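You operate a simulated robot arm through the tools that you are given. There is no shell and no other tool.

You are at the controls of a simulated robot arm. One attempt, no reset.

TASK
Put things in order on the top of the two-tier bench. At the end: the clear mini tray (marked "WALNUTS") from the top of the two-tier bench stands on top of the beige pallet sheet; the silver steel weight from the top of the two-tier bench stands where the beige corner guard stood; the green pad stands where the silver steel weight stood; the beige corner guard from the top of the two-tier bench stands where the clear mini tray stood; whatever was shut is shut again. Leave all else as you found it, and nothing knocked over.
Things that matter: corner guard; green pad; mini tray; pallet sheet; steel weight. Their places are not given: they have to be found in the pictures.

It is judged by the outcome, as a careful person would: the job done as asked, and still so three seconds after it is handed in. It fails if anything else is knocked over, pushed out of place, dropped, spilled or broken. Flat cloth is picked up by pressing the open fingertips on it (5 to 10 N) and closing them slowly along it; thin cloth reads only 2 to 8 mm in the jaws.

THE ROBOT
A 7-joint arm with a two-finger gripper, fixed in place. Base frame: the origin is at the foot of the arm, x ahead of it, y to its left, z up; the work surface is at about z = 0. Lengths are in m, angles in degrees, forces in N, time in s.
With the tool pointing down near the work surface it reaches from about 0.16 to 0.38 m from the base axis. Its first joint turns from -72.0 to 72.0 degrees. Payload 0.6 kg.
The TCP is the grasp point between the finger pads, 0.022 m short of the fingertips. In the tool frame z runs along the fingers and y along their closing line. The gripper opens to 0.092 m; its body begins 0.065 m behind the TCP.
Orientation is that of the tool frame in the base frame, as a unit quaternion [w, x, y, z]. With the fingers straight down and closing along the base's y, the tool's x points along the base's -x, its y along +y and its z along -z.

THE INTERFACE
- The arm moves only by the tool servo_tool. Its argument "moves" is a list of rows, each a list of 7 numbers: the shift along the tool's x, y, z in m, then the turn, a rotation vector about the tool's x, y, z in degrees, then the gripper command, from -1 (shut) to 1 (fully open), values between in proportion. In form: [[dx, dy, dz, wx, wy, wz, claw], ...]. A call has 1 to 20 rows; each row shifts and turns the commanded pose from where the row before left it, along the tool's axes as they then stand. Each row takes 0.2 s and may step no farther than 0.05 m and 8.6 degrees from the row before; otherwise, or with a gripper value out of range, the whole call is refused. Where a pose cannot be reached the arm comes as near as it can. A force on the tool above 40 N (or 10 N above the force at the start of the call, whichever is more), or a blocked arm, ends the call early, and 0.2 s more pass. The fingers move at their own pace (about 0.0599 m/s each) and stop on an object; they squeeze with about 22 N. The grip force told is the motor's: it shows also when the fingers shut on nothing. Time passes only in rows, and 0.2 s behind the last, so rows that do not move let the fingers close. The reply holds the time, the measured pose of the TCP, the force on the tool along the base axes, the opening and the grip force, in the units named above and with some noise, with the torque about the TCP (base axes, N m) and any sound that the robot's microphone picked up.
- Cameras (640 x 400 px; columns grow to the right, rows downward): "scene" is fixed at [0.0632, -0.2881, 0.3877]; the picture's right is [0.64, -0.77, 0.00], its down [-0.54, -0.44, -0.72] and it looks along [0.55, 0.46, -0.70] (base axes); focal length 214 px, centre (320, 200). "wrist" rides on the gripper at [0.071, 0.019, -0.102] in the tool frame; the picture's right is [-0.26, 0.97, 0.00], its down [-0.75, -0.20, -0.62] and it looks along [-0.60, -0.16, 0.78] (tool axes); focal length 280 px, centre (320, 200).
- snapshot(camera): a new picture of that camera. It takes no simulated time.
- probe_pixels(camera, pixels): for up to 12 pixels [column, row] of the newest picture of that camera ("zoom" is the newest enlarged one), the place [x, y, z] in the base frame of the surface seen there, good to about 0.002 m. It takes no simulated time.
- enlarge(camera, box): a new picture of the part [left, top, right, bottom] of that camera's present view, enlarged. It takes no simulated time.
- job_done(): hands the job in; it is judged then, once.

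Unless the task says otherwise, let go and move clear before handing in.

The tools are called by a JSON object that holds its "name" and its "arguments". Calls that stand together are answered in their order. servo_tool: Moves the arm, as the interface text tells. Its arguments: {"type":"object","properties":{"moves":{"type":"array"}},"required":["moves"]} The other tools are called the same way: snapshot (camera) takes a picture; probe_pixels (camera, pixels) gives the place of the surface under pixels of a picture; enlarge (camera, box) takes an enlarged picture of a part of a camera's view; job_done () hands the job in.

At the start:

```text
time: 0.0
tcp_pos: [0.2393, 0.0671, 0.2772]
orientation: [0.0, -0.001, 1.0, 0.001]
force: [-0.4, 0.1, 0.4]
wrist_torque: [0.01, -0.01, -0.04]
grip_width: 0.0922
grasp_force: 0.1
```

scene: 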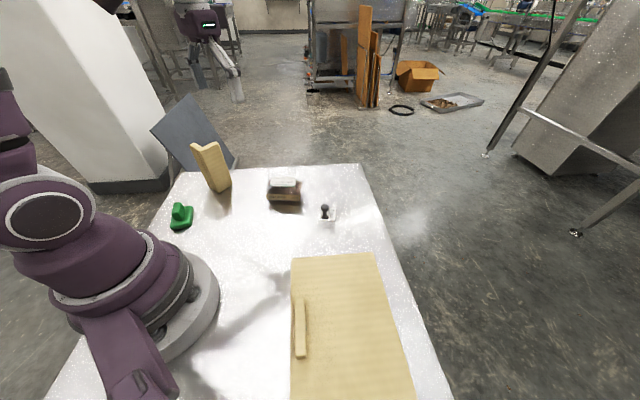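
wrist: 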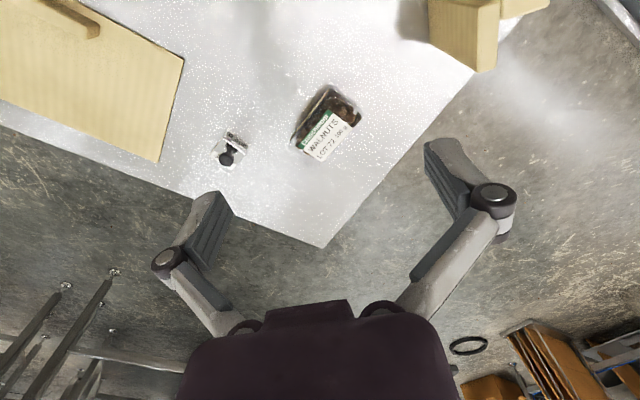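

The scene picture shows a green thing near (181,216), the beige corner guard near (213,166), the clear tray near (285,190), a small weight near (325,213) and a large beige sheet near (345,325). I'll enlarge these for a closer look before moving.

{"name": "enlarge", "arguments": {"camera": "scene", "box": [140, 120, 380, 270]}}

{"name": "enlarge", "arguments": {"camera": "wrist", "box": [180, 60, 400, 198]}}

{"name": "probe_pixels", "arguments": {"camera": "scene", "pixels": [[181, 216], [213, 166], [285, 183], [325, 213], [345, 325], [300, 330], [293, 257], [373, 252], [293, 395], [412, 395], [178, 173], [359, 164]]}}

```text
2.67 times, centred on (260, 195) of scene
```

zoom: 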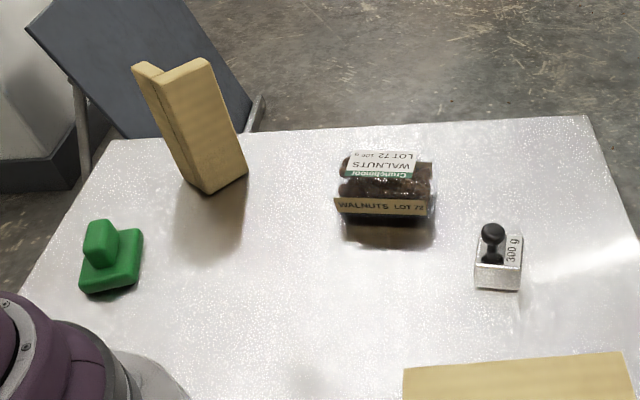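

```text
2.90 times, centred on (290, 129) of wrist
```

zoom: 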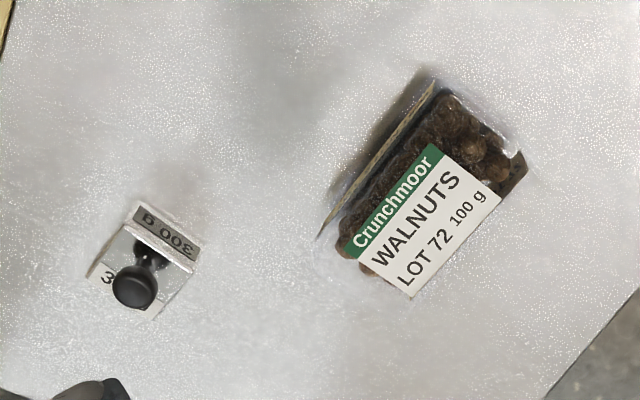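

```text
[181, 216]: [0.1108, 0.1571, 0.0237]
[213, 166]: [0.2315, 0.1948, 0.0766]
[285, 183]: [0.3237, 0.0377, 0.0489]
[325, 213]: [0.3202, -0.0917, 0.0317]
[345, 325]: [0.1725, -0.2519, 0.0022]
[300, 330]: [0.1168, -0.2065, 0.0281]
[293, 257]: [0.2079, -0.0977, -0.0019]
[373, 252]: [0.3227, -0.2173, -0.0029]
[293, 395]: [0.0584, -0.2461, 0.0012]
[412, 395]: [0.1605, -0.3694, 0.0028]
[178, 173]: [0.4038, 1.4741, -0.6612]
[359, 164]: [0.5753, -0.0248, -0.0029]
```

The table is at about z=-0.002, the tray top about 0.049, the weight's knob about 0.032. I'll enlarge each object and probe its edges for geometry.

{"name": "enlarge", "arguments": {"camera": "scene", "box": [180, 130, 260, 205]}}

{"name": "enlarge", "arguments": {"camera": "scene", "box": [270, 240, 430, 400]}}

{"name": "enlarge", "arguments": {"camera": "wrist", "box": [0, 0, 240, 170]}}

{"name": "enlarge", "arguments": {"camera": "scene", "box": [256, 165, 352, 225]}}

```text
5.33 times, centred on (220, 168) of scene
```

zoom: 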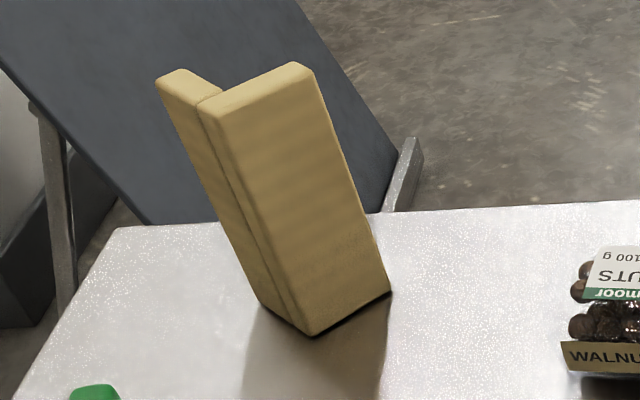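

```text
2.50 times, centred on (350, 320) of scene
```

zoom: 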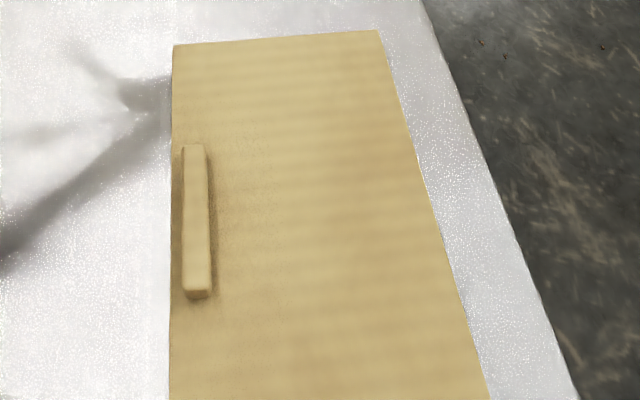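

```text
2.35 times, centred on (120, 85) of wrist
```

zoom: 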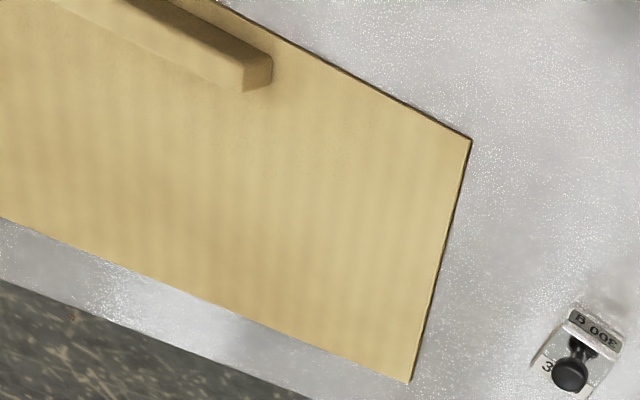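

```text
6.67 times, centred on (304, 195) of scene
```

zoom: 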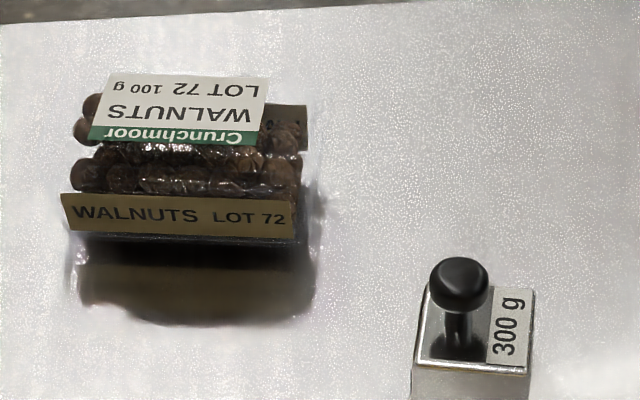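

The tray is a clear plastic tray with walnuts and a label band on its near side; the weight has a black knob on a 300 g block. I'll probe points of this zoom for their exact extents.

{"name": "probe_pixels", "arguments": {"camera": "zoom", "pixels": [[65, 200], [290, 212], [68, 228], [290, 240], [110, 80], [268, 85], [180, 180], [308, 150], [320, 200], [75, 250], [180, 270], [310, 290]]}}

{"name": "enlarge", "arguments": {"camera": "scene", "box": [300, 195, 348, 225]}}

```text
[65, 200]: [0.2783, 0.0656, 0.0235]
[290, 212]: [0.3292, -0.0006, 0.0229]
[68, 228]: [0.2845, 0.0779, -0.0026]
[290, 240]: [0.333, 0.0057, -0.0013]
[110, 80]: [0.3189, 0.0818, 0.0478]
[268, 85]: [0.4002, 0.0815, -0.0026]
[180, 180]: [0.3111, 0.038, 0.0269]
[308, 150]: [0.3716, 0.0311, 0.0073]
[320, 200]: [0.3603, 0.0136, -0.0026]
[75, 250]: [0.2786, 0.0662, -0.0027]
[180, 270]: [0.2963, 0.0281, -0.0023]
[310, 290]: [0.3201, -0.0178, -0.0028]
```

```text
13.33 times, centred on (324, 210) of scene
```

zoom: 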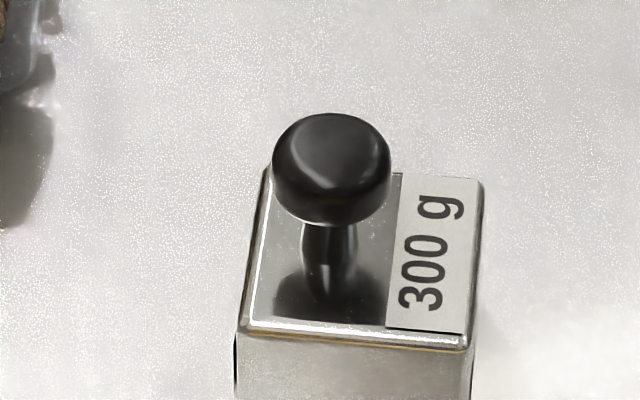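

The depth passes through the clear parts of the tray (e.g. zoom (290,240) reads the table). I'll probe the weight in this zoom, then the corner guard and green pad.

{"name": "probe_pixels", "arguments": {"camera": "zoom", "pixels": [[330, 150], [330, 205], [290, 180], [380, 180], [330, 275], [268, 180], [475, 190], [245, 325], [465, 340], [400, 330], [300, 370], [455, 380]]}}

{"name": "enlarge", "arguments": {"camera": "scene", "box": [160, 195, 208, 235]}}

```text
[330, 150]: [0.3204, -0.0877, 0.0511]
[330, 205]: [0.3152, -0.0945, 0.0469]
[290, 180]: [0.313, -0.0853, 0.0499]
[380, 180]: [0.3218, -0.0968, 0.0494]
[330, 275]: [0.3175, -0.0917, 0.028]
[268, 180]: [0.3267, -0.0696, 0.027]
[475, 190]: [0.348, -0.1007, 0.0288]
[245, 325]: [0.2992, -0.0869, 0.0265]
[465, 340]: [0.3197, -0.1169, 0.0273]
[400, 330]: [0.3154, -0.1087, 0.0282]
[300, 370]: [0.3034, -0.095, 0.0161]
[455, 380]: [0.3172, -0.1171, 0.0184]
```

```text
10.00 times, centred on (184, 215) of scene
```

zoom: 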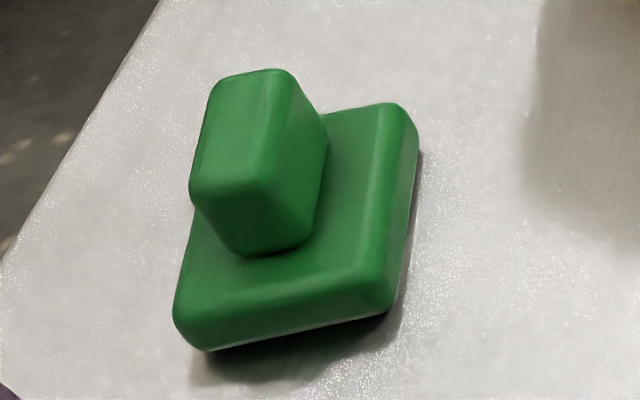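

The weight's block is about 0.035 m square, centre near (0.3235,-0.094), top z 0.028, knob up to 0.051. Now probing the green pad, which is a slab with an upright block on it.

{"name": "probe_pixels", "arguments": {"camera": "zoom", "pixels": [[215, 90], [285, 80], [200, 180], [262, 190], [320, 130], [275, 240], [380, 115], [410, 140], [375, 290], [195, 325], [190, 240], [350, 230]]}}

{"name": "enlarge", "arguments": {"camera": "scene", "box": [180, 130, 244, 200]}}

```text
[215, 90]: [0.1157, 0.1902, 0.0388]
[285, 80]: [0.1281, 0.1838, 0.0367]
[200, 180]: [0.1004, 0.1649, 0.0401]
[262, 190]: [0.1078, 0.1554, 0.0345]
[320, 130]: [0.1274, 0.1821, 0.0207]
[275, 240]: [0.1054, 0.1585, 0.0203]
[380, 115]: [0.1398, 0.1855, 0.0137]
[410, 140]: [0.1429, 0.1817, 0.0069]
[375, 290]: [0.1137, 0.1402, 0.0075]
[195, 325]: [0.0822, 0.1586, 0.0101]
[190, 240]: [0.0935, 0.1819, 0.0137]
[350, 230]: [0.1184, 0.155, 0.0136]
```

```text
5.71 times, centred on (212, 165) of scene
```

zoom: 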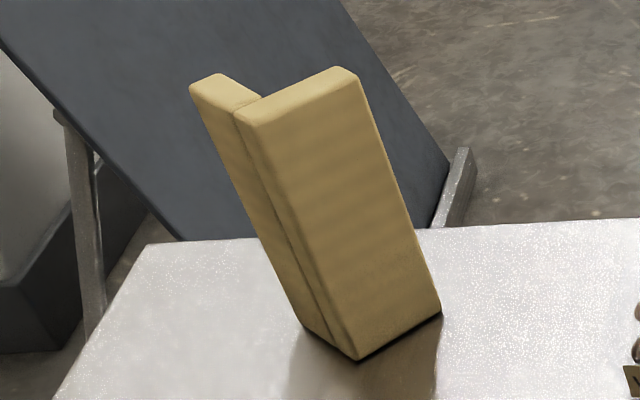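

The green pad is a slab about 0.054×0.040 with a grip block on top (z to 0.039), centre near (0.113,0.171), long axis at about 55°. Now probing the corner guard.

{"name": "probe_pixels", "arguments": {"camera": "zoom", "pixels": [[200, 88], [220, 78], [240, 110], [258, 98], [345, 72], [355, 85], [265, 122], [360, 350], [435, 305], [310, 325], [355, 330], [345, 225]]}}

{"name": "snapshot", "arguments": {"camera": "scene"}}

```text
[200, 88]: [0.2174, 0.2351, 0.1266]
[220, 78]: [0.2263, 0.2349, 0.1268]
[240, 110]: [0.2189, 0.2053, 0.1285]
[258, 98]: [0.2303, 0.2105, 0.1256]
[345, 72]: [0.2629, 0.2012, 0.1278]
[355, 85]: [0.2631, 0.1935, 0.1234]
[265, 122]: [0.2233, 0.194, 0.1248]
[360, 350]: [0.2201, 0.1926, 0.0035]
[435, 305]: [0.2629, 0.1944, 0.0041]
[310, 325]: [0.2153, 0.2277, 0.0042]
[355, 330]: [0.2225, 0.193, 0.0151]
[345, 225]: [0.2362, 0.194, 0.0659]
```

```text
taken
```

scene: 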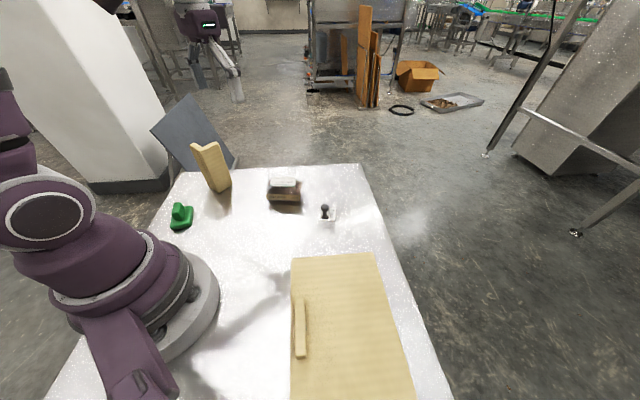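

The corner guard is an upright L-profile (x 0.216–0.265, y 0.193–0.239, top 0.128). The tray needs more care, so I'll enlarge it in the wrist view and probe there.

{"name": "enlarge", "arguments": {"camera": "wrist", "box": [270, 70, 382, 170]}}

```text
4.00 times, centred on (326, 120) of wrist
```

zoom: 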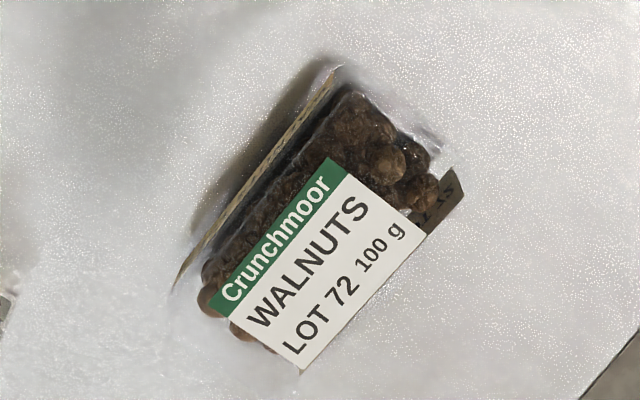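

{"name": "probe_pixels", "arguments": {"camera": "zoom", "pixels": [[330, 80], [178, 283], [255, 175], [331, 162], [425, 235], [300, 366], [215, 300], [458, 185], [430, 215], [360, 110], [420, 160], [320, 200]]}}

{"name": "servo_tool", "arguments": {"moves": [[0.03, 0, 0, 0, 0, 0, 1], [0.03, 0, 0.02, 0, 0, 0, 1], [0.0, 0, 0.04, 0, 0, 0, 1], [0, 0, 0.04, 0, 0, 0, 1]]}}

{"name": "snapshot", "arguments": {"camera": "wrist"}}

```text
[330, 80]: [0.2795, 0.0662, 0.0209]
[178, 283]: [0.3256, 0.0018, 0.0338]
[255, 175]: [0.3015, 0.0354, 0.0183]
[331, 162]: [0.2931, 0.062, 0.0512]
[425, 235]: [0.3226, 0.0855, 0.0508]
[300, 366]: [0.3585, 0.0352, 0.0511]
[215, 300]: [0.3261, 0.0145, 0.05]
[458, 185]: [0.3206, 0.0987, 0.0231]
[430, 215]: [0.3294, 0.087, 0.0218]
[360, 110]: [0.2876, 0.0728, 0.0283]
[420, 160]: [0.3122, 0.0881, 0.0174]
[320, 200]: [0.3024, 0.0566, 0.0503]
```

```text
time: 1.0
tcp_pos: [0.1789, 0.0662, 0.1746]
orientation: [0.0, 0.0, 1.0, 0.001]
force: [-0.3, -0.9, -0.4]
wrist_torque: [-0.03, -0.01, 0.0]
grip_width: 0.0919
grasp_force: 0.1
```

```text
taken
```

wrist: 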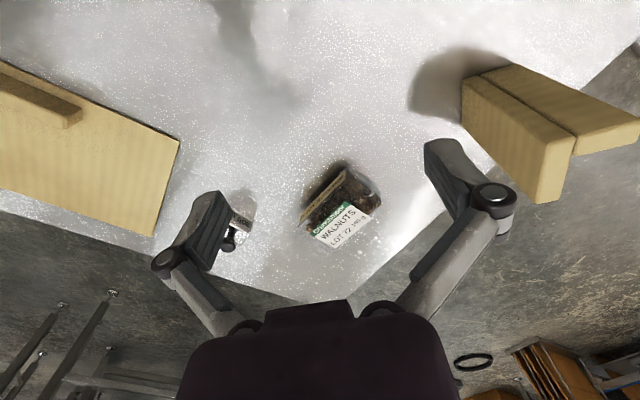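

The tray's centre is about (0.3255,0.049), about 0.083×0.053, long axis about -53.5°, top at z 0.051. I'll look at it closer from this lower viewpoint.

{"name": "enlarge", "arguments": {"camera": "wrist", "box": [280, 140, 400, 260]}}

{"name": "enlarge", "arguments": {"camera": "wrist", "box": [410, 40, 640, 220]}}

```text
3.33 times, centred on (340, 200) of wrist
```

zoom: 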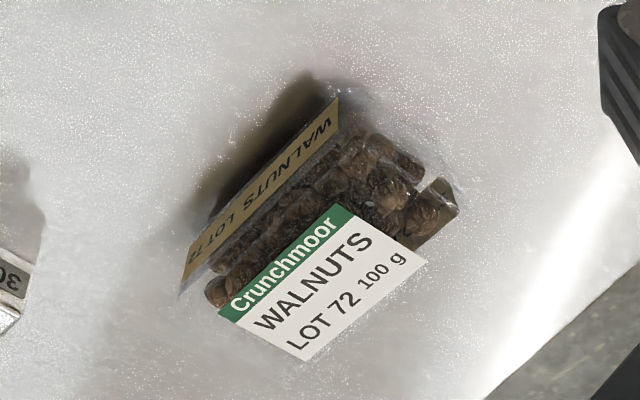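

```text
2.22 times, centred on (525, 130) of wrist
```

zoom: 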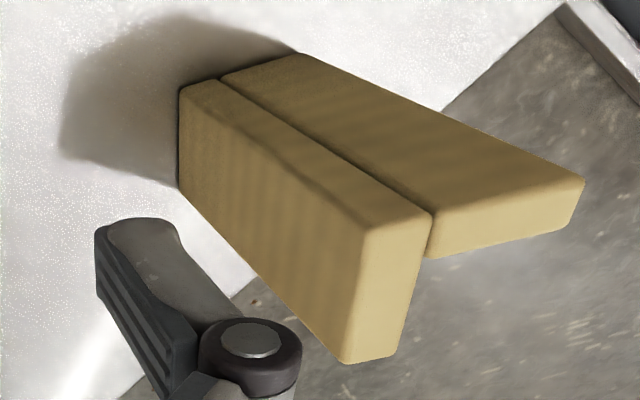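

The tray is closed by clear film with bands on both long sides, so I can grip it across its short side. I'll check the sheet's extents, its handle and the grey panel behind the bench before moving.

{"name": "snapshot", "arguments": {"camera": "scene"}}

{"name": "probe_pixels", "arguments": {"camera": "scene", "pixels": [[200, 120], [185, 105], [230, 165], [298, 300], [304, 300], [297, 355], [305, 355], [335, 290], [360, 320], [390, 340], [330, 340], [370, 280]]}}

```text
taken
```

scene: 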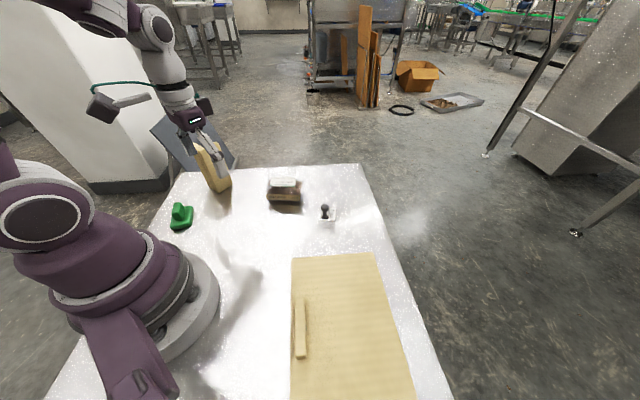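

```text
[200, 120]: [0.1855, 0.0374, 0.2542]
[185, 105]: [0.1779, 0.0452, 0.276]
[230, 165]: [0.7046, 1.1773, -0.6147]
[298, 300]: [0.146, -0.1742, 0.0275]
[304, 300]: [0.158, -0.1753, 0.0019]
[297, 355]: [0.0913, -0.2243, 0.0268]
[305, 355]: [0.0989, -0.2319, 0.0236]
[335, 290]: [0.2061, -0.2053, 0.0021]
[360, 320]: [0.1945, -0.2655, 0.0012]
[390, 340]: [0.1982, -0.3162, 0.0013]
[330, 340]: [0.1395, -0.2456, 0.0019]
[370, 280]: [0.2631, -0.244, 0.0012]
```

The sheet's top is at z≈0.0015, its handle runs (0.146,-0.174)→(0.09,-0.225), so a free spot at about (0.224,-0.216) is suitable. I'll move over the tray and turn the jaws onto its short side (about 36.5°).

{"name": "servo_tool", "arguments": {"moves": [[-0.0489, -0.0057, 0, 0, 0, 0, 1], [-0.0489, -0.0057, 0, 0, 0, 0, 1], [-0.0489, -0.0058, 0, 0, 0, 0, 1], [0, 0, 0, 0, 0, 7.64, 1], [0, 0, 0, 0, 0, 7.64, 1], [0, 0, 0, 0, 0, 7.64, 1], [0, 0, 0, 0, 0, 7.64, 1], [0, 0, 0, 0, 0, 7.64, 1], [0, 0, 0, 0, 0, 7.64, 1], [0, 0, 0, 0, 0, 7.64, 1], [0, 0, 0, 0, 0, 0, 1]]}}

{"name": "snapshot", "arguments": {"camera": "wrist"}}

{"name": "snapshot", "arguments": {"camera": "scene"}}

```text
time: 3.4
tcp_pos: [0.3261, 0.0491, 0.176]
orientation: [-0.001, 0.45, 0.893, 0.0]
force: [0.1, -0.1, -0.7]
wrist_torque: [0.0, -0.03, 0.02]
grip_width: 0.0921
grasp_force: 0.0
```

```text
taken
```

wrist: 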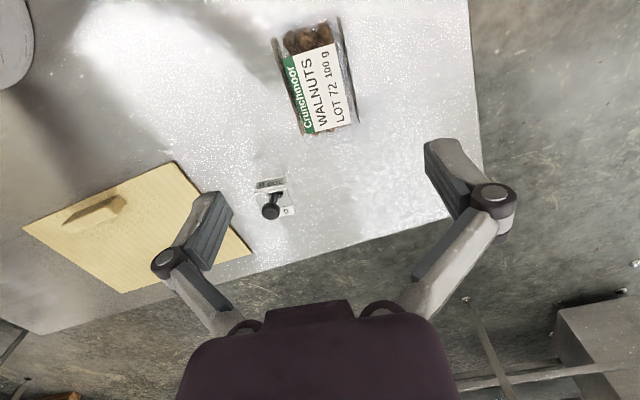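

```text
taken
```

scene: 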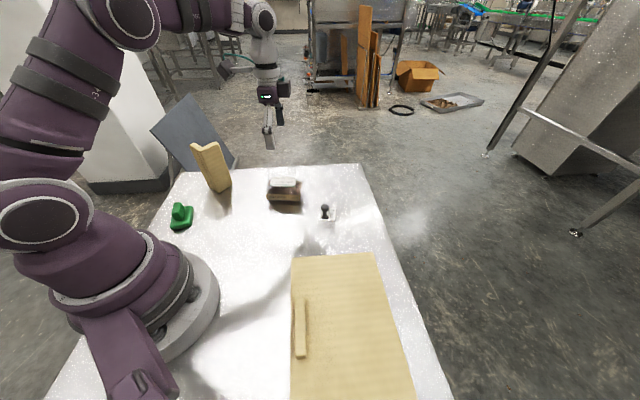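

The TCP is above the tray at (0.326,0.049). I'll check the tray's alignment in the turned wrist view, near (318,78).

{"name": "enlarge", "arguments": {"camera": "wrist", "box": [258, 0, 380, 150]}}

```text
2.67 times, centred on (319, 75) of wrist
```

zoom: 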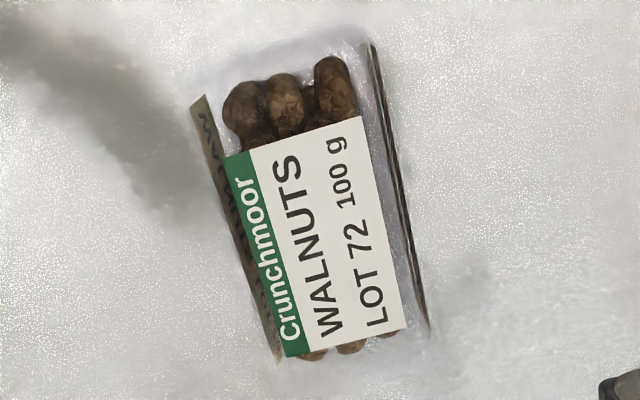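

{"name": "probe_pixels", "arguments": {"camera": "zoom", "pixels": [[202, 100], [278, 356], [371, 50], [428, 320], [224, 158], [360, 118], [404, 328], [290, 352], [198, 105], [373, 100], [398, 220], [310, 240]]}}

```text
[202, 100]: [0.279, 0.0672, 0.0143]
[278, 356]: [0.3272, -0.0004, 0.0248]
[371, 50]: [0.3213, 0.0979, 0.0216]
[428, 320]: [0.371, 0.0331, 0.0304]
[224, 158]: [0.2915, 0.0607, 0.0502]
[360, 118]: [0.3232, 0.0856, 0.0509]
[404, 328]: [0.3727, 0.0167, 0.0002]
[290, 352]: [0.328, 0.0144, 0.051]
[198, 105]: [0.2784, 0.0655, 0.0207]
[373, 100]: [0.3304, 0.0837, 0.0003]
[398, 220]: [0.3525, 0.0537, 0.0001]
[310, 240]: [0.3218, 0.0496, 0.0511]
```

Corners read (0.279,0.067), (0.328,0), (0.371,0.033), (0.321,0.098): centre (0.325,0.049), matching the jaw direction. I'll descend straight down to z≈0.03.

{"name": "servo_tool", "arguments": {"moves": [[0, 0, 0.04, 0, 0, 0, 1], [0, 0, 0.04, 0, 0, 0, 1], [0, 0, 0.03, 0, 0, 0, 1], [0, 0, 0.02, 0, 0, 0, 1], [0, 0, 0.016, 0, 0, 0, 1], [0, 0, 0, 0, 0, 0, 1]]}}

{"name": "snapshot", "arguments": {"camera": "wrist"}}

{"name": "enlarge", "arguments": {"camera": "scene", "box": [230, 130, 350, 230]}}

```text
time: 4.8
tcp_pos: [0.326, 0.0502, 0.0299]
orientation: [-0.001, 0.45, 0.893, 0.0]
force: [-0.4, -0.9, 0.0]
wrist_torque: [-0.01, 0.0, 0.02]
grip_width: 0.0921
grasp_force: 0.1
```

```text
taken
```

wrist: 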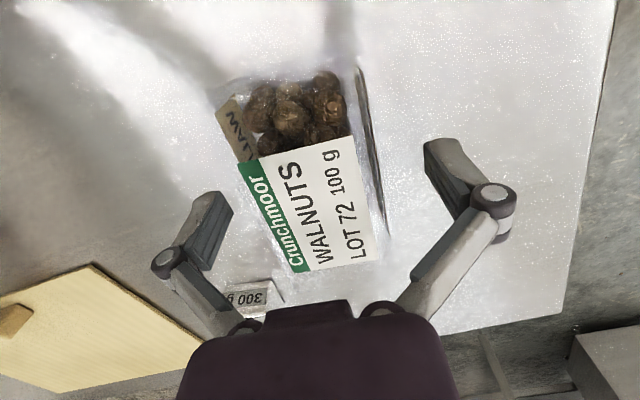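

```text
4.00 times, centred on (290, 180) of scene
```

zoom: 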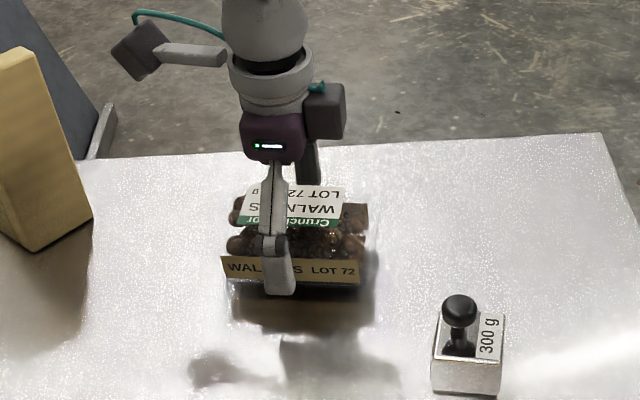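

The tray sits between the open fingers, no contact force. I'll close gently onto it in steps.

{"name": "servo_tool", "arguments": {"moves": [[0, 0, 0, 0, 0, 0, 0.4], [0, 0, 0, 0, 0, 0, 0.2], [0, 0, 0, 0, 0, 0, 0.05], [0, 0, 0, 0, 0, 0, 0.0], [0, 0, 0, 0, 0, 0, 0.0]]}}

{"name": "snapshot", "arguments": {"camera": "wrist"}}

```text
time: 6.0
tcp_pos: [0.3265, 0.0513, 0.0301]
orientation: [0.0, 0.45, 0.893, 0.001]
force: [-0.9, 0.3, 6.0]
wrist_torque: [-0.02, 0.09, -0.02]
grip_width: 0.0584
grasp_force: 22.1
```

```text
taken
```

wrist: 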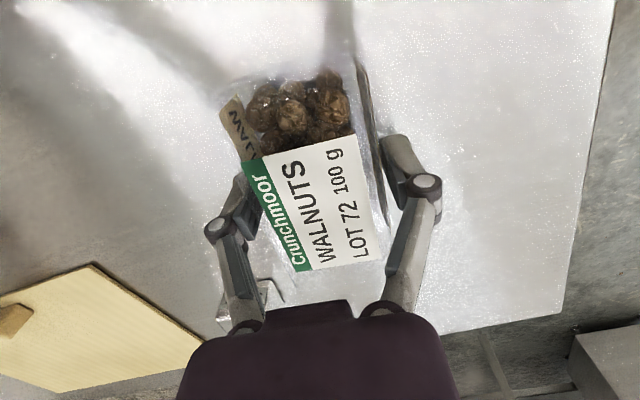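

It holds at width 0.0584 with 22 N. I'll lift slowly a little and check for slip.

{"name": "servo_tool", "arguments": {"moves": [[0, 0, -0.005, 0, 0, 0, 0.0], [0, 0, -0.01, 0, 0, 0, 0.0], [0, 0, -0.01, 0, 0, 0, 0.0], [0, 0, -0.015, 0, 0, 0, 0.0], [0, 0, 0, 0, 0, 0, 0.0]]}}

{"name": "snapshot", "arguments": {"camera": "wrist"}}

{"name": "enlarge", "arguments": {"camera": "scene", "box": [230, 130, 350, 230]}}

```text
time: 7.2
tcp_pos: [0.3256, 0.0496, 0.0694]
orientation: [-0.001, 0.45, 0.893, 0.001]
force: [0.1, 0.0, -0.8]
wrist_torque: [0.02, -0.03, 0.02]
grip_width: 0.0584
grasp_force: 22.3
```

```text
taken
```

wrist: 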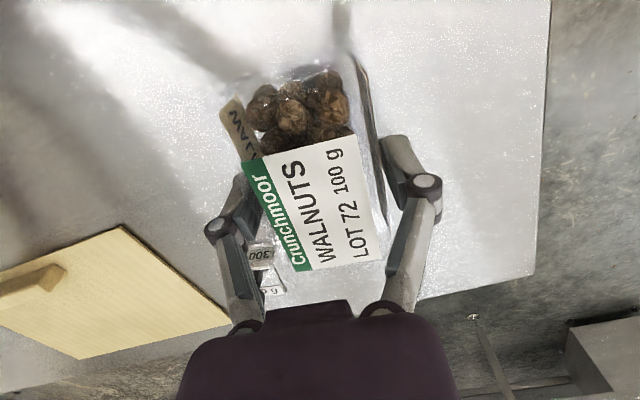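

```text
4.00 times, centred on (290, 180) of scene
```

zoom: 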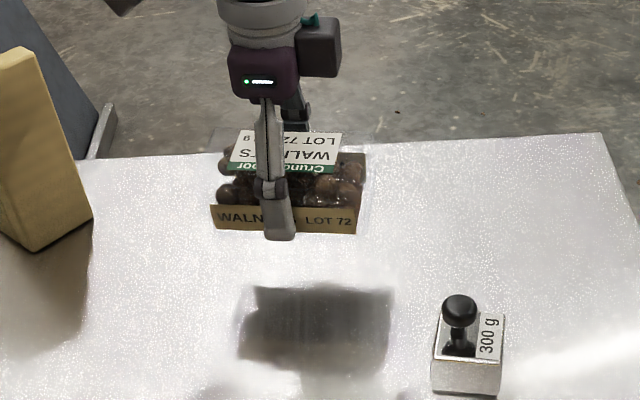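

The tray is held well (width unchanged). I'll lift to about z 0.14 and carry it over to (0.224,-0.216), turning it 8.5° to align with the sheet.

{"name": "servo_tool", "arguments": {"moves": [[0, 0, -0.025, 0, 0, 0, 0.0], [0, 0, -0.03, 0, 0, 0, 0.0], [0, 0, -0.02, 0, 0, 0, 0.0], [-0.01531, -0.02397, 0, 0, 0, 0, 0.0], [-0.01531, -0.02397, 0, 0, 0, 0, 0.0], [-0.01531, -0.02397, 0, 0, 0, 0, 0.0], [-0.01531, -0.02397, 0, 0, 0, 0, 0.0], [-0.01531, -0.02397, 0, 0, 0, 0, 0.0], [-0.01531, -0.02397, 0, 0, 0, 0, 0.0], [-0.01531, -0.02397, 0, 0, 0, 0, 0.0], [-0.01531, -0.02397, 0, 0, 0, 0, 0.0], [-0.01531, -0.02397, 0, 0, 0, 0, 0.0], [-0.01531, -0.02397, 0, 0, 0, 0, 0.0], [0, 0, 0, 0, 0, -4.25, 0.0], [0, 0, 0, 0, 0, -4.25, 0.0], [0, 0, 0, 0, 0, 0, 0.0]]}}

{"name": "snapshot", "arguments": {"camera": "wrist"}}

{"name": "snapshot", "arguments": {"camera": "scene"}}

```text
time: 10.6
tcp_pos: [0.2252, -0.2162, 0.1455]
orientation: [0.0, 0.382, 0.924, 0.001]
force: [-0.6, -0.1, -1.1]
wrist_torque: [-0.01, 0.0, 0.01]
grip_width: 0.0586
grasp_force: 21.7
```

```text
taken
```

wrist: 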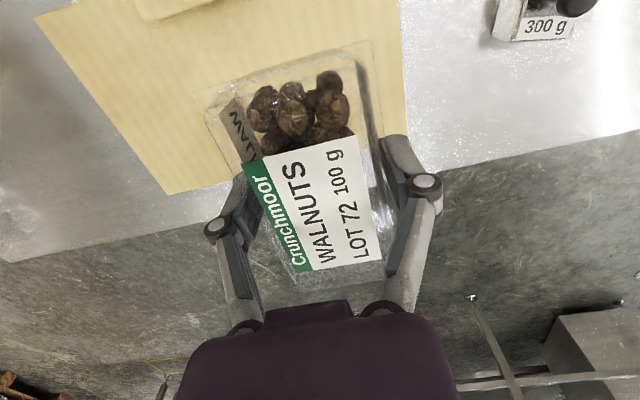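

```text
taken
```

scene: 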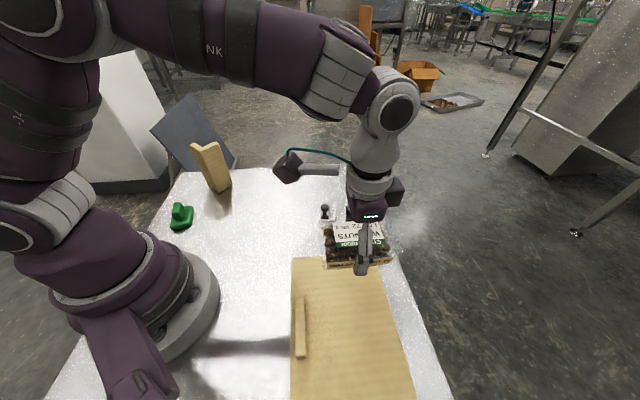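

The tray hangs over the sheet at (0.225,-0.216). I'll lower it to just above the sheet (TCP z≈0.042), then feel the contact.

{"name": "servo_tool", "arguments": {"moves": [[0, 0, 0.03, 0, 0, 0, 0.0], [0, 0, 0.03, 0, 0, 0, 0.0], [0, 0, 0.025, 0, 0, 0, 0.0], [0, 0, 0.0185, 0, 0, 0, 0.0], [0, 0, 0, 0, 0, 0, 0.0]]}}

{"name": "snapshot", "arguments": {"camera": "scene"}}

{"name": "snapshot", "arguments": {"camera": "wrist"}}

```text
time: 11.8
tcp_pos: [0.2244, -0.2154, 0.0412]
orientation: [0.0, 0.383, 0.924, 0.001]
force: [-0.1, -0.4, -1.1]
wrist_torque: [-0.01, 0.01, -0.04]
grip_width: 0.0584
grasp_force: 21.8
```

```text
taken
```

scene: 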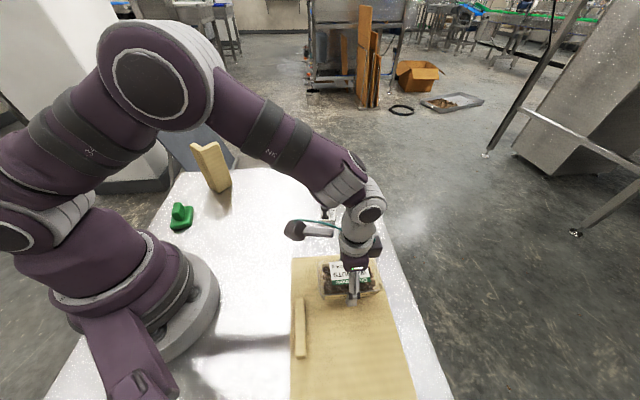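

```text
taken
```

wrist: 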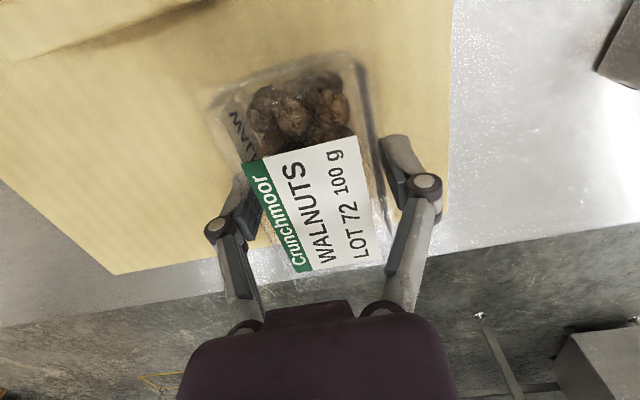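

Everything's clear of the handle and sheet edges. I'll lower in 2 mm steps to feel contact.

{"name": "servo_tool", "arguments": {"moves": [[0, 0, 0.003, 0, 0, 0, 0.0], [0, 0, 0.002, 0, 0, 0, 0.0], [0, 0, 0, 0, 0, 0, 0.0]]}}

```text
time: 12.6
tcp_pos: [0.2236, -0.2161, 0.0361]
orientation: [0.0, 0.383, 0.924, 0.001]
force: [0.0, 0.0, -0.6]
wrist_torque: [0.0, -0.02, -0.02]
grip_width: 0.0586
grasp_force: 21.8
```

{"name": "servo_tool", "arguments": {"moves": [[0, 0, 0.0015, 0, 0, 0, 0.0], [0, 0, 0, 0, 0, 0, 0.0]]}}

```text
time: 13.2
tcp_pos: [0.2246, -0.2169, 0.0342]
orientation: [0.0, 0.383, 0.924, 0.001]
force: [-0.1, -0.7, -2.0]
wrist_torque: [0.02, 0.05, 0.0]
grip_width: 0.0585
grasp_force: 22.0
```

Still no upward contact force (noise about 1 N). I'll go on by 1 mm.

{"name": "servo_tool", "arguments": {"moves": [[0, 0, 0.001, 0, 0, 0, 0.0], [0, 0, 0, 0, 0, 0, 0.0]]}}

{"name": "enlarge", "arguments": {"camera": "scene", "box": [290, 230, 410, 330]}}

```text
time: 13.8
tcp_pos: [0.224, -0.2155, 0.0339]
orientation: [0.0, 0.382, 0.924, 0.001]
force: [-1.2, 1.8, 14.0]
wrist_torque: [0.12, 0.19, 0.01]
grip_width: 0.0585
grasp_force: 21.8
```

```text
4.00 times, centred on (350, 280) of scene
```

zoom: 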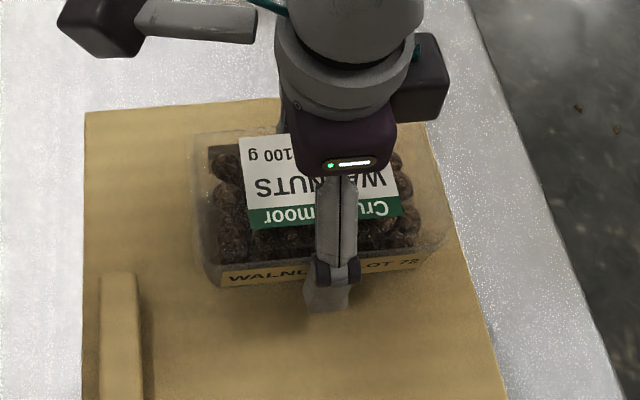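

Contact felt (14 N at z 0.0339), so the tray stands on the sheet. I'll ease slightly, open, and rise.

{"name": "servo_tool", "arguments": {"moves": [[0, 0, -0.0007, 0, 0, 0, 0.0], [0, 0, 0, 0, 0, 0, 0.4], [0, 0, 0, 0, 0, 0, 0.7], [0, 0, 0, 0, 0, 0, 1], [0, 0, 0, 0, 0, 0, 1], [0, 0, -0.02, 0, 0, 0, 1], [0, 0, -0.04, 0, 0, 0, 1], [0, 0, -0.04, 0, 0, 0, 1], [0, 0, -0.04, 0, 0, 0, 1], [0, 0, -0.03, 0, 0, 0, 1]]}}

{"name": "snapshot", "arguments": {"camera": "wrist"}}

{"name": "snapshot", "arguments": {"camera": "scene"}}

```text
time: 16.0
tcp_pos: [0.2235, -0.2184, 0.2045]
orientation: [-0.001, 0.383, 0.924, 0.0]
force: [-0.9, 1.1, 0.1]
wrist_torque: [-0.03, 0.01, 0.03]
grip_width: 0.0921
grasp_force: 0.1
```

```text
taken
```

wrist: 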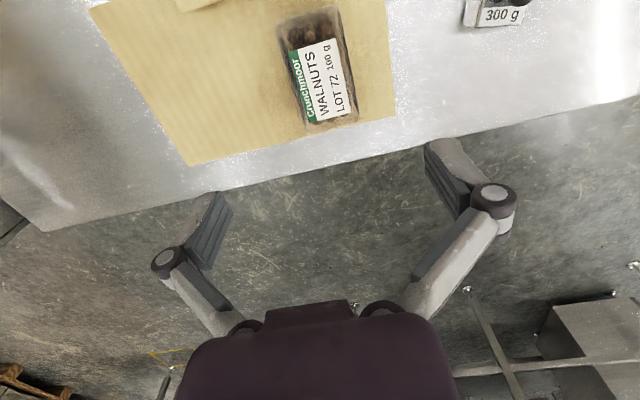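

```text
taken
```

scene: 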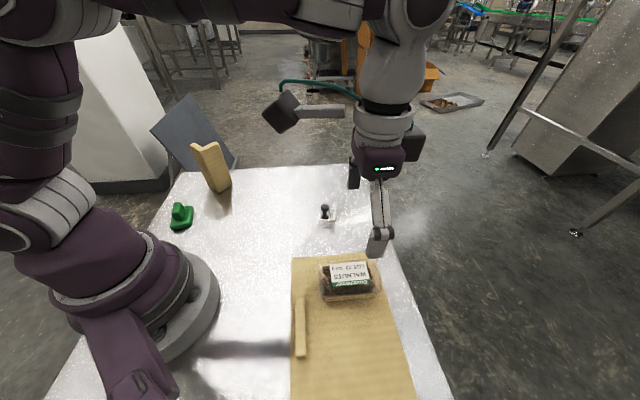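

The tray stands on the sheet, and the rest is untouched. Next the corner guard: I'll rise, turn the jaws back to close along y, and move to just behind it to measure it from the wrist.

{"name": "servo_tool", "arguments": {"moves": [[0, 0, -0.03, 0, 0, 0, 1], [0, 0, 0, 0, 0, -7.5, 1], [0, 0, 0, 0, 0, -7.5, 1], [0, 0, 0, 0, 0, -7.5, 1], [0, 0, 0, 0, 0, -7.5, 1], [0, 0, 0, 0, 0, -7.5, 1], [0, 0, 0, 0, 0, -7.5, 1], [0.002, 0.038, 0, 0, 0, 0, 1], [0.002, 0.038, 0, 0, 0, 0, 1], [0.002, 0.038, 0, 0, 0, 0, 1], [0.002, 0.038, 0, 0, 0, 0, 1], [0.002, 0.038, 0, 0, 0, 0, 1], [0.002, 0.038, 0, 0, 0, 0, 1], [0.002, 0.038, 0, 0, 0, 0, 1], [0.002, 0.038, 0, 0, 0, 0, 1], [0.002, 0.038, 0, 0, 0, 0, 1], [0.002, 0.038, 0, 0, 0, 0, 1], [0.0, 0.035, 0, 0, 0, 0, 1], [0, 0, 0, 0, 0, 0, 1]]}}

{"name": "snapshot", "arguments": {"camera": "wrist"}}

{"name": "snapshot", "arguments": {"camera": "scene"}}

```text
time: 20.0
tcp_pos: [0.2026, 0.1977, 0.2345]
orientation: [0.0, 0.0, 1.0, 0.0]
force: [-0.5, -0.3, 0.1]
wrist_torque: [-0.03, 0.0, 0.02]
grip_width: 0.0918
grasp_force: 0.0
```

```text
taken
```

wrist: 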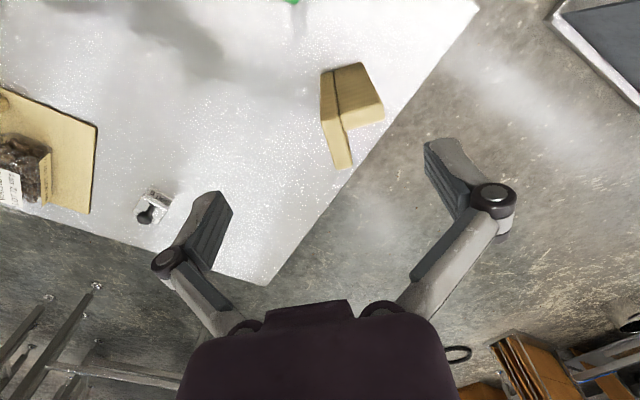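

```text
taken
```

scene: 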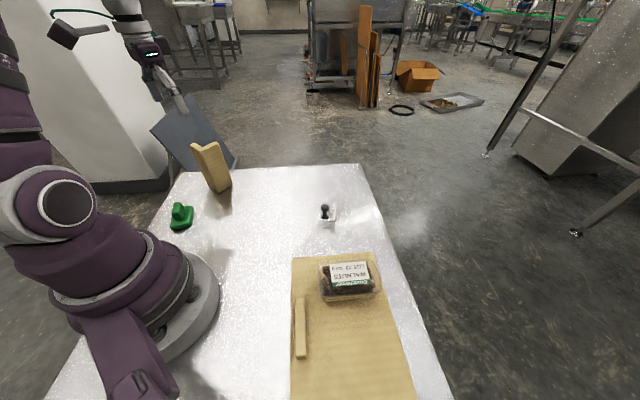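

The guard shows in the wrist view around (350,115). I'll enlarge and probe its top edges.

{"name": "enlarge", "arguments": {"camera": "wrist", "box": [305, 50, 401, 180]}}

```text
3.08 times, centred on (353, 115) of wrist
```

zoom: 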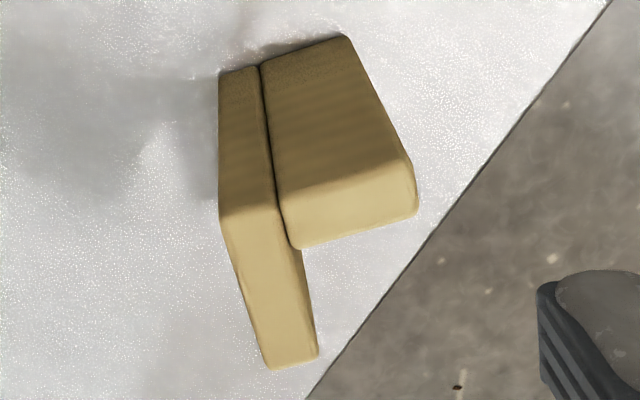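

{"name": "probe_pixels", "arguments": {"camera": "zoom", "pixels": [[224, 222], [275, 212], [266, 364], [313, 354], [283, 198], [298, 245], [405, 170], [412, 212], [300, 300], [240, 280], [262, 75], [345, 45]]}}

```text
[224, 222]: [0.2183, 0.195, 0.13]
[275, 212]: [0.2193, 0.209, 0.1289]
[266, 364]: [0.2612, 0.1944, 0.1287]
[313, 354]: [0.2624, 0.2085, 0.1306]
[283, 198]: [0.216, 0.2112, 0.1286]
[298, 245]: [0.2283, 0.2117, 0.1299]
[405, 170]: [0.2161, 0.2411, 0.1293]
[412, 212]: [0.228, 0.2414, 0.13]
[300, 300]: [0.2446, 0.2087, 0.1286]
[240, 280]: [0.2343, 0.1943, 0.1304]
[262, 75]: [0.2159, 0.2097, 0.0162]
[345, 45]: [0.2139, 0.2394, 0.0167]
```

The guard: leg 1 x 0.216–0.263, y 0.193–0.2095; leg 2 x 0.215–0.229, y 0.21–0.243; top 0.1295. I'll grip leg 1 across its thickness at x≈0.248, y≈0.2013, first moving above it then descending to z≈0.085.

{"name": "servo_tool", "arguments": {"moves": [[-0.0227, 0.0018, 0, 0, 0, 0, 1], [-0.0227, 0.0018, 0, 0, 0, 0, 1], [0, 0, 0, 0, 0, 0, 1], [0, 0, 0.03, 0, 0, 0, 1], [0, 0, 0.03, 0, 0, 0, 1]]}}

{"name": "snapshot", "arguments": {"camera": "wrist"}}

{"name": "enlarge", "arguments": {"camera": "scene", "box": [140, 80, 300, 210]}}

```text
time: 21.2
tcp_pos: [0.2496, 0.2015, 0.1769]
orientation: [0.0, 0.0, 1.0, 0.001]
force: [-0.9, 0.5, 0.2]
wrist_torque: [0.01, -0.03, -0.04]
grip_width: 0.092
grasp_force: 0.0
```

```text
taken
```

wrist: 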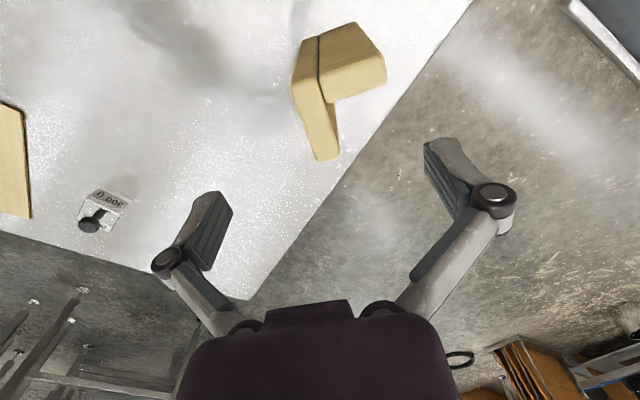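

```text
3.08 times, centred on (220, 145) of scene
```

zoom: 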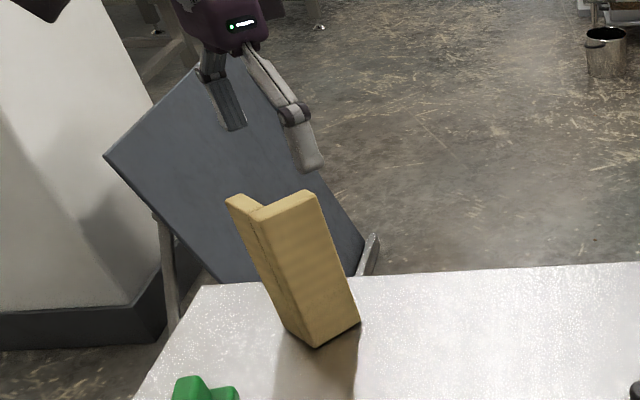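

The open fingers straddle leg 1; the grey panel is far off on the floor (probed earlier at 1.2 m). I'll descend to z≈0.085.

{"name": "servo_tool", "arguments": {"moves": [[0.0005, 0, 0.03, 0, 0, 0, 1], [0.0005, 0, 0.03, 0, 0, 0, 1], [0, 0, 0.02, 0, 0, 0, 1], [0, 0, 0.012, 0, 0, 0, 1], [0, 0, 0, 0, 0, 0, 1]]}}

{"name": "snapshot", "arguments": {"camera": "wrist"}}

{"name": "enlarge", "arguments": {"camera": "scene", "box": [140, 80, 300, 210]}}

```text
time: 22.4
tcp_pos: [0.2497, 0.203, 0.0829]
orientation: [0.0, 0.001, 1.0, 0.001]
force: [-0.8, -0.6, 0.0]
wrist_torque: [0.0, 0.01, 0.02]
grip_width: 0.092
grasp_force: 0.2
```

```text
taken
```

wrist: 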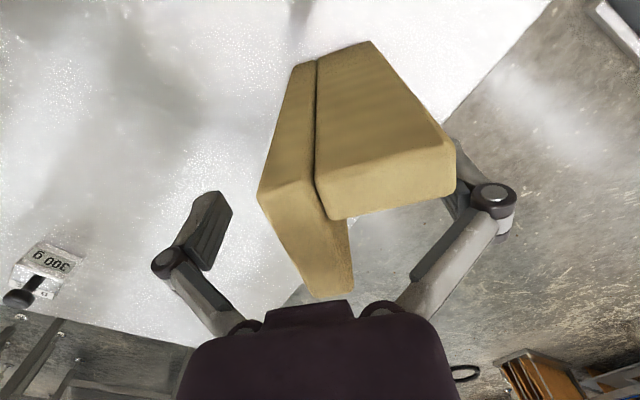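

```text
3.08 times, centred on (220, 145) of scene
```

zoom: 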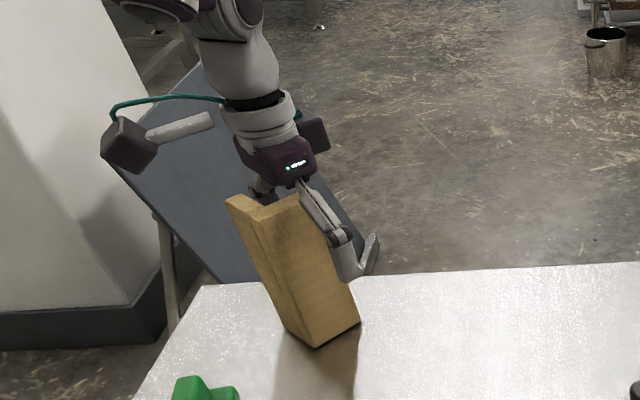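

Leg 1 stands between the fingers without contact. Closing slowly in steps onto the ~0.0155 m thickness.

{"name": "servo_tool", "arguments": {"moves": [[0, 0, 0, 0, 0, 0, 0.5], [0, 0, 0, 0, 0, 0, 0.1], [0, 0, 0, 0, 0, 0, -0.2], [0, 0, 0, 0, 0, 0, -0.4], [0, 0, 0, 0, 0, 0, -0.5], [0, 0, 0, 0, 0, 0, -0.6], [0, 0, 0, 0, 0, 0, -0.7], [0, 0, 0, 0, 0, 0, -0.8], [0, 0, 0, 0, 0, 0, -0.9], [0, 0, 0, 0, 0, 0, -0.9]]}}

{"name": "snapshot", "arguments": {"camera": "wrist"}}

{"name": "enlarge", "arguments": {"camera": "scene", "box": [140, 80, 300, 210]}}

```text
time: 24.6
tcp_pos: [0.2497, 0.2028, 0.0828]
orientation: [0.0, -0.001, 1.0, 0.002]
force: [0.4, 1.4, 1.2]
wrist_torque: [0.02, -0.03, -0.02]
grip_width: 0.0152
grasp_force: 21.6
```

```text
taken
```

wrist: 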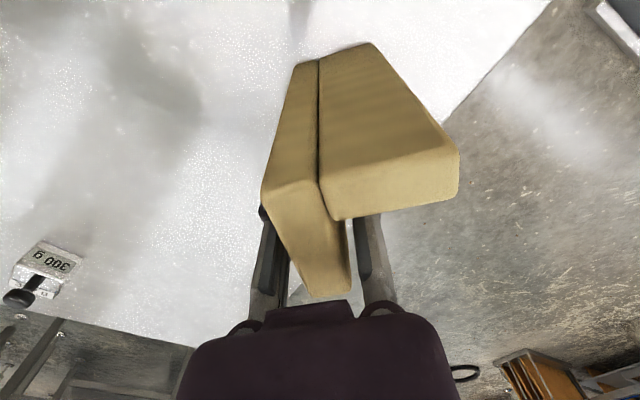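

```text
3.08 times, centred on (220, 145) of scene
```

zoom: 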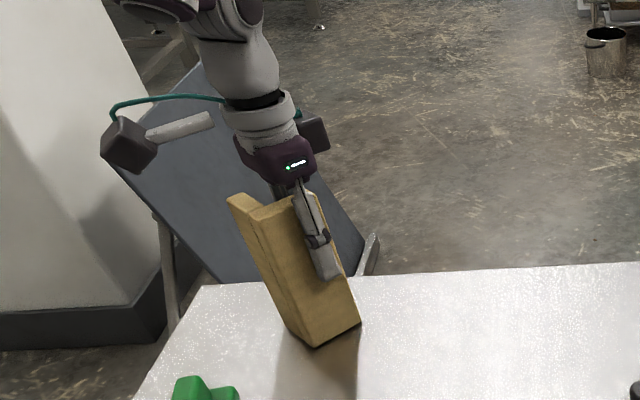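

The grip holds at 0.0152 m with 21.6 N. I'll lift slowly and check that it stays upright.

{"name": "servo_tool", "arguments": {"moves": [[0, 0, -0.004, 0, 0, 0, -0.9], [0, 0, -0.006, 0, 0, 0, -0.9], [0, 0, -0.01, 0, 0, 0, -0.9], [0, 0, -0.02, 0, 0, 0, -0.9], [0, 0, -0.02, 0, 0, 0, -0.9], [0, 0, 0, 0, 0, 0, -0.9]]}}

{"name": "snapshot", "arguments": {"camera": "wrist"}}

{"name": "enlarge", "arguments": {"camera": "scene", "box": [140, 80, 300, 210]}}

```text
time: 26.0
tcp_pos: [0.2498, 0.2009, 0.1439]
orientation: [0.0, 0.0, 1.0, 0.001]
force: [-0.1, -0.4, -0.5]
wrist_torque: [0.01, -0.02, 0.01]
grip_width: 0.0147
grasp_force: 21.4
```

```text
taken
```

wrist: 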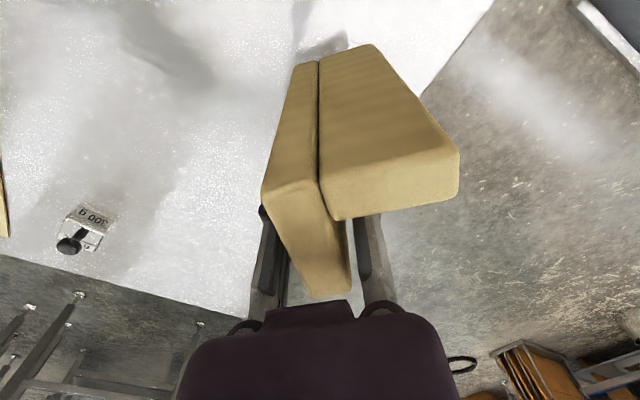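

```text
3.08 times, centred on (220, 145) of scene
```

zoom: 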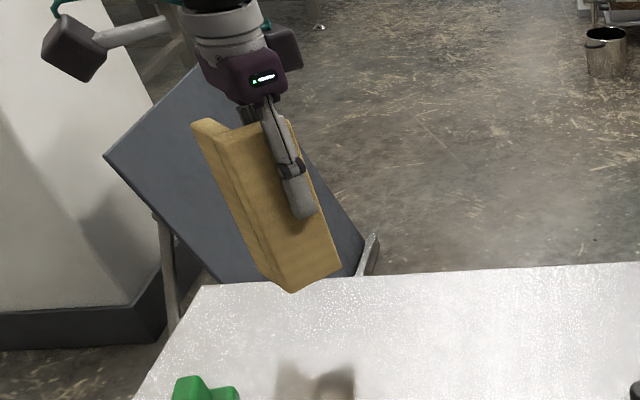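

The guard hangs upright and unchanged in hand. Carrying it to where the tray stood (TCP target ≈ (0.338,0.036)).

{"name": "servo_tool", "arguments": {"moves": [[-0.005, -0.009, 0, 0, 0, 0, -0.9], [-0.00981, -0.01842, 0, 0, 0, 0, -0.9], [-0.00981, -0.01842, 0, 0, 0, 0, -0.9], [-0.00981, -0.01842, 0, 0, 0, 0, -0.9], [-0.00981, -0.01842, 0, 0, 0, 0, -0.9], [-0.00981, -0.01842, 0, 0, 0, 0, -0.9], [-0.00981, -0.01842, 0, 0, 0, 0, -0.9], [-0.00981, -0.01842, 0, 0, 0, 0, -0.9], [-0.00981, -0.01842, 0, 0, 0, 0, -0.9], [-0.0048, -0.0094, 0, 0, 0, 0, -0.9], [0, 0, 0, 0, 0, 0, -0.9]]}}

{"name": "snapshot", "arguments": {"camera": "wrist"}}

{"name": "snapshot", "arguments": {"camera": "scene"}}

```text
time: 28.4
tcp_pos: [0.3372, 0.0372, 0.1439]
orientation: [0.0, 0.001, 1.0, 0.0]
force: [0.0, 1.1, -0.7]
wrist_torque: [0.01, 0.01, 0.0]
grip_width: 0.015
grasp_force: 22.0
```

```text
taken
```

wrist: 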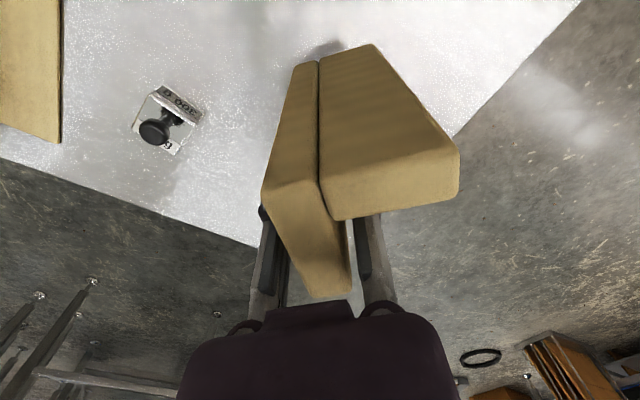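

```text
taken
```

scene: 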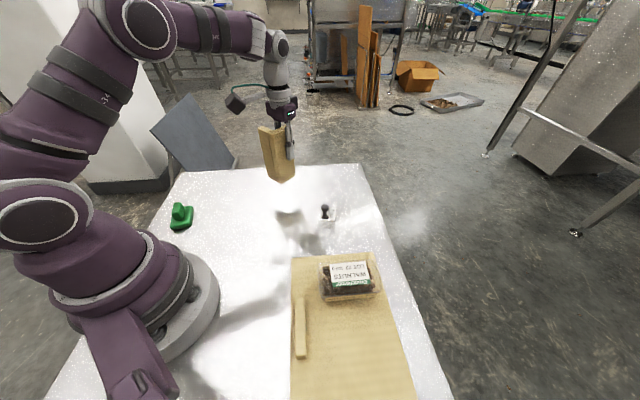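

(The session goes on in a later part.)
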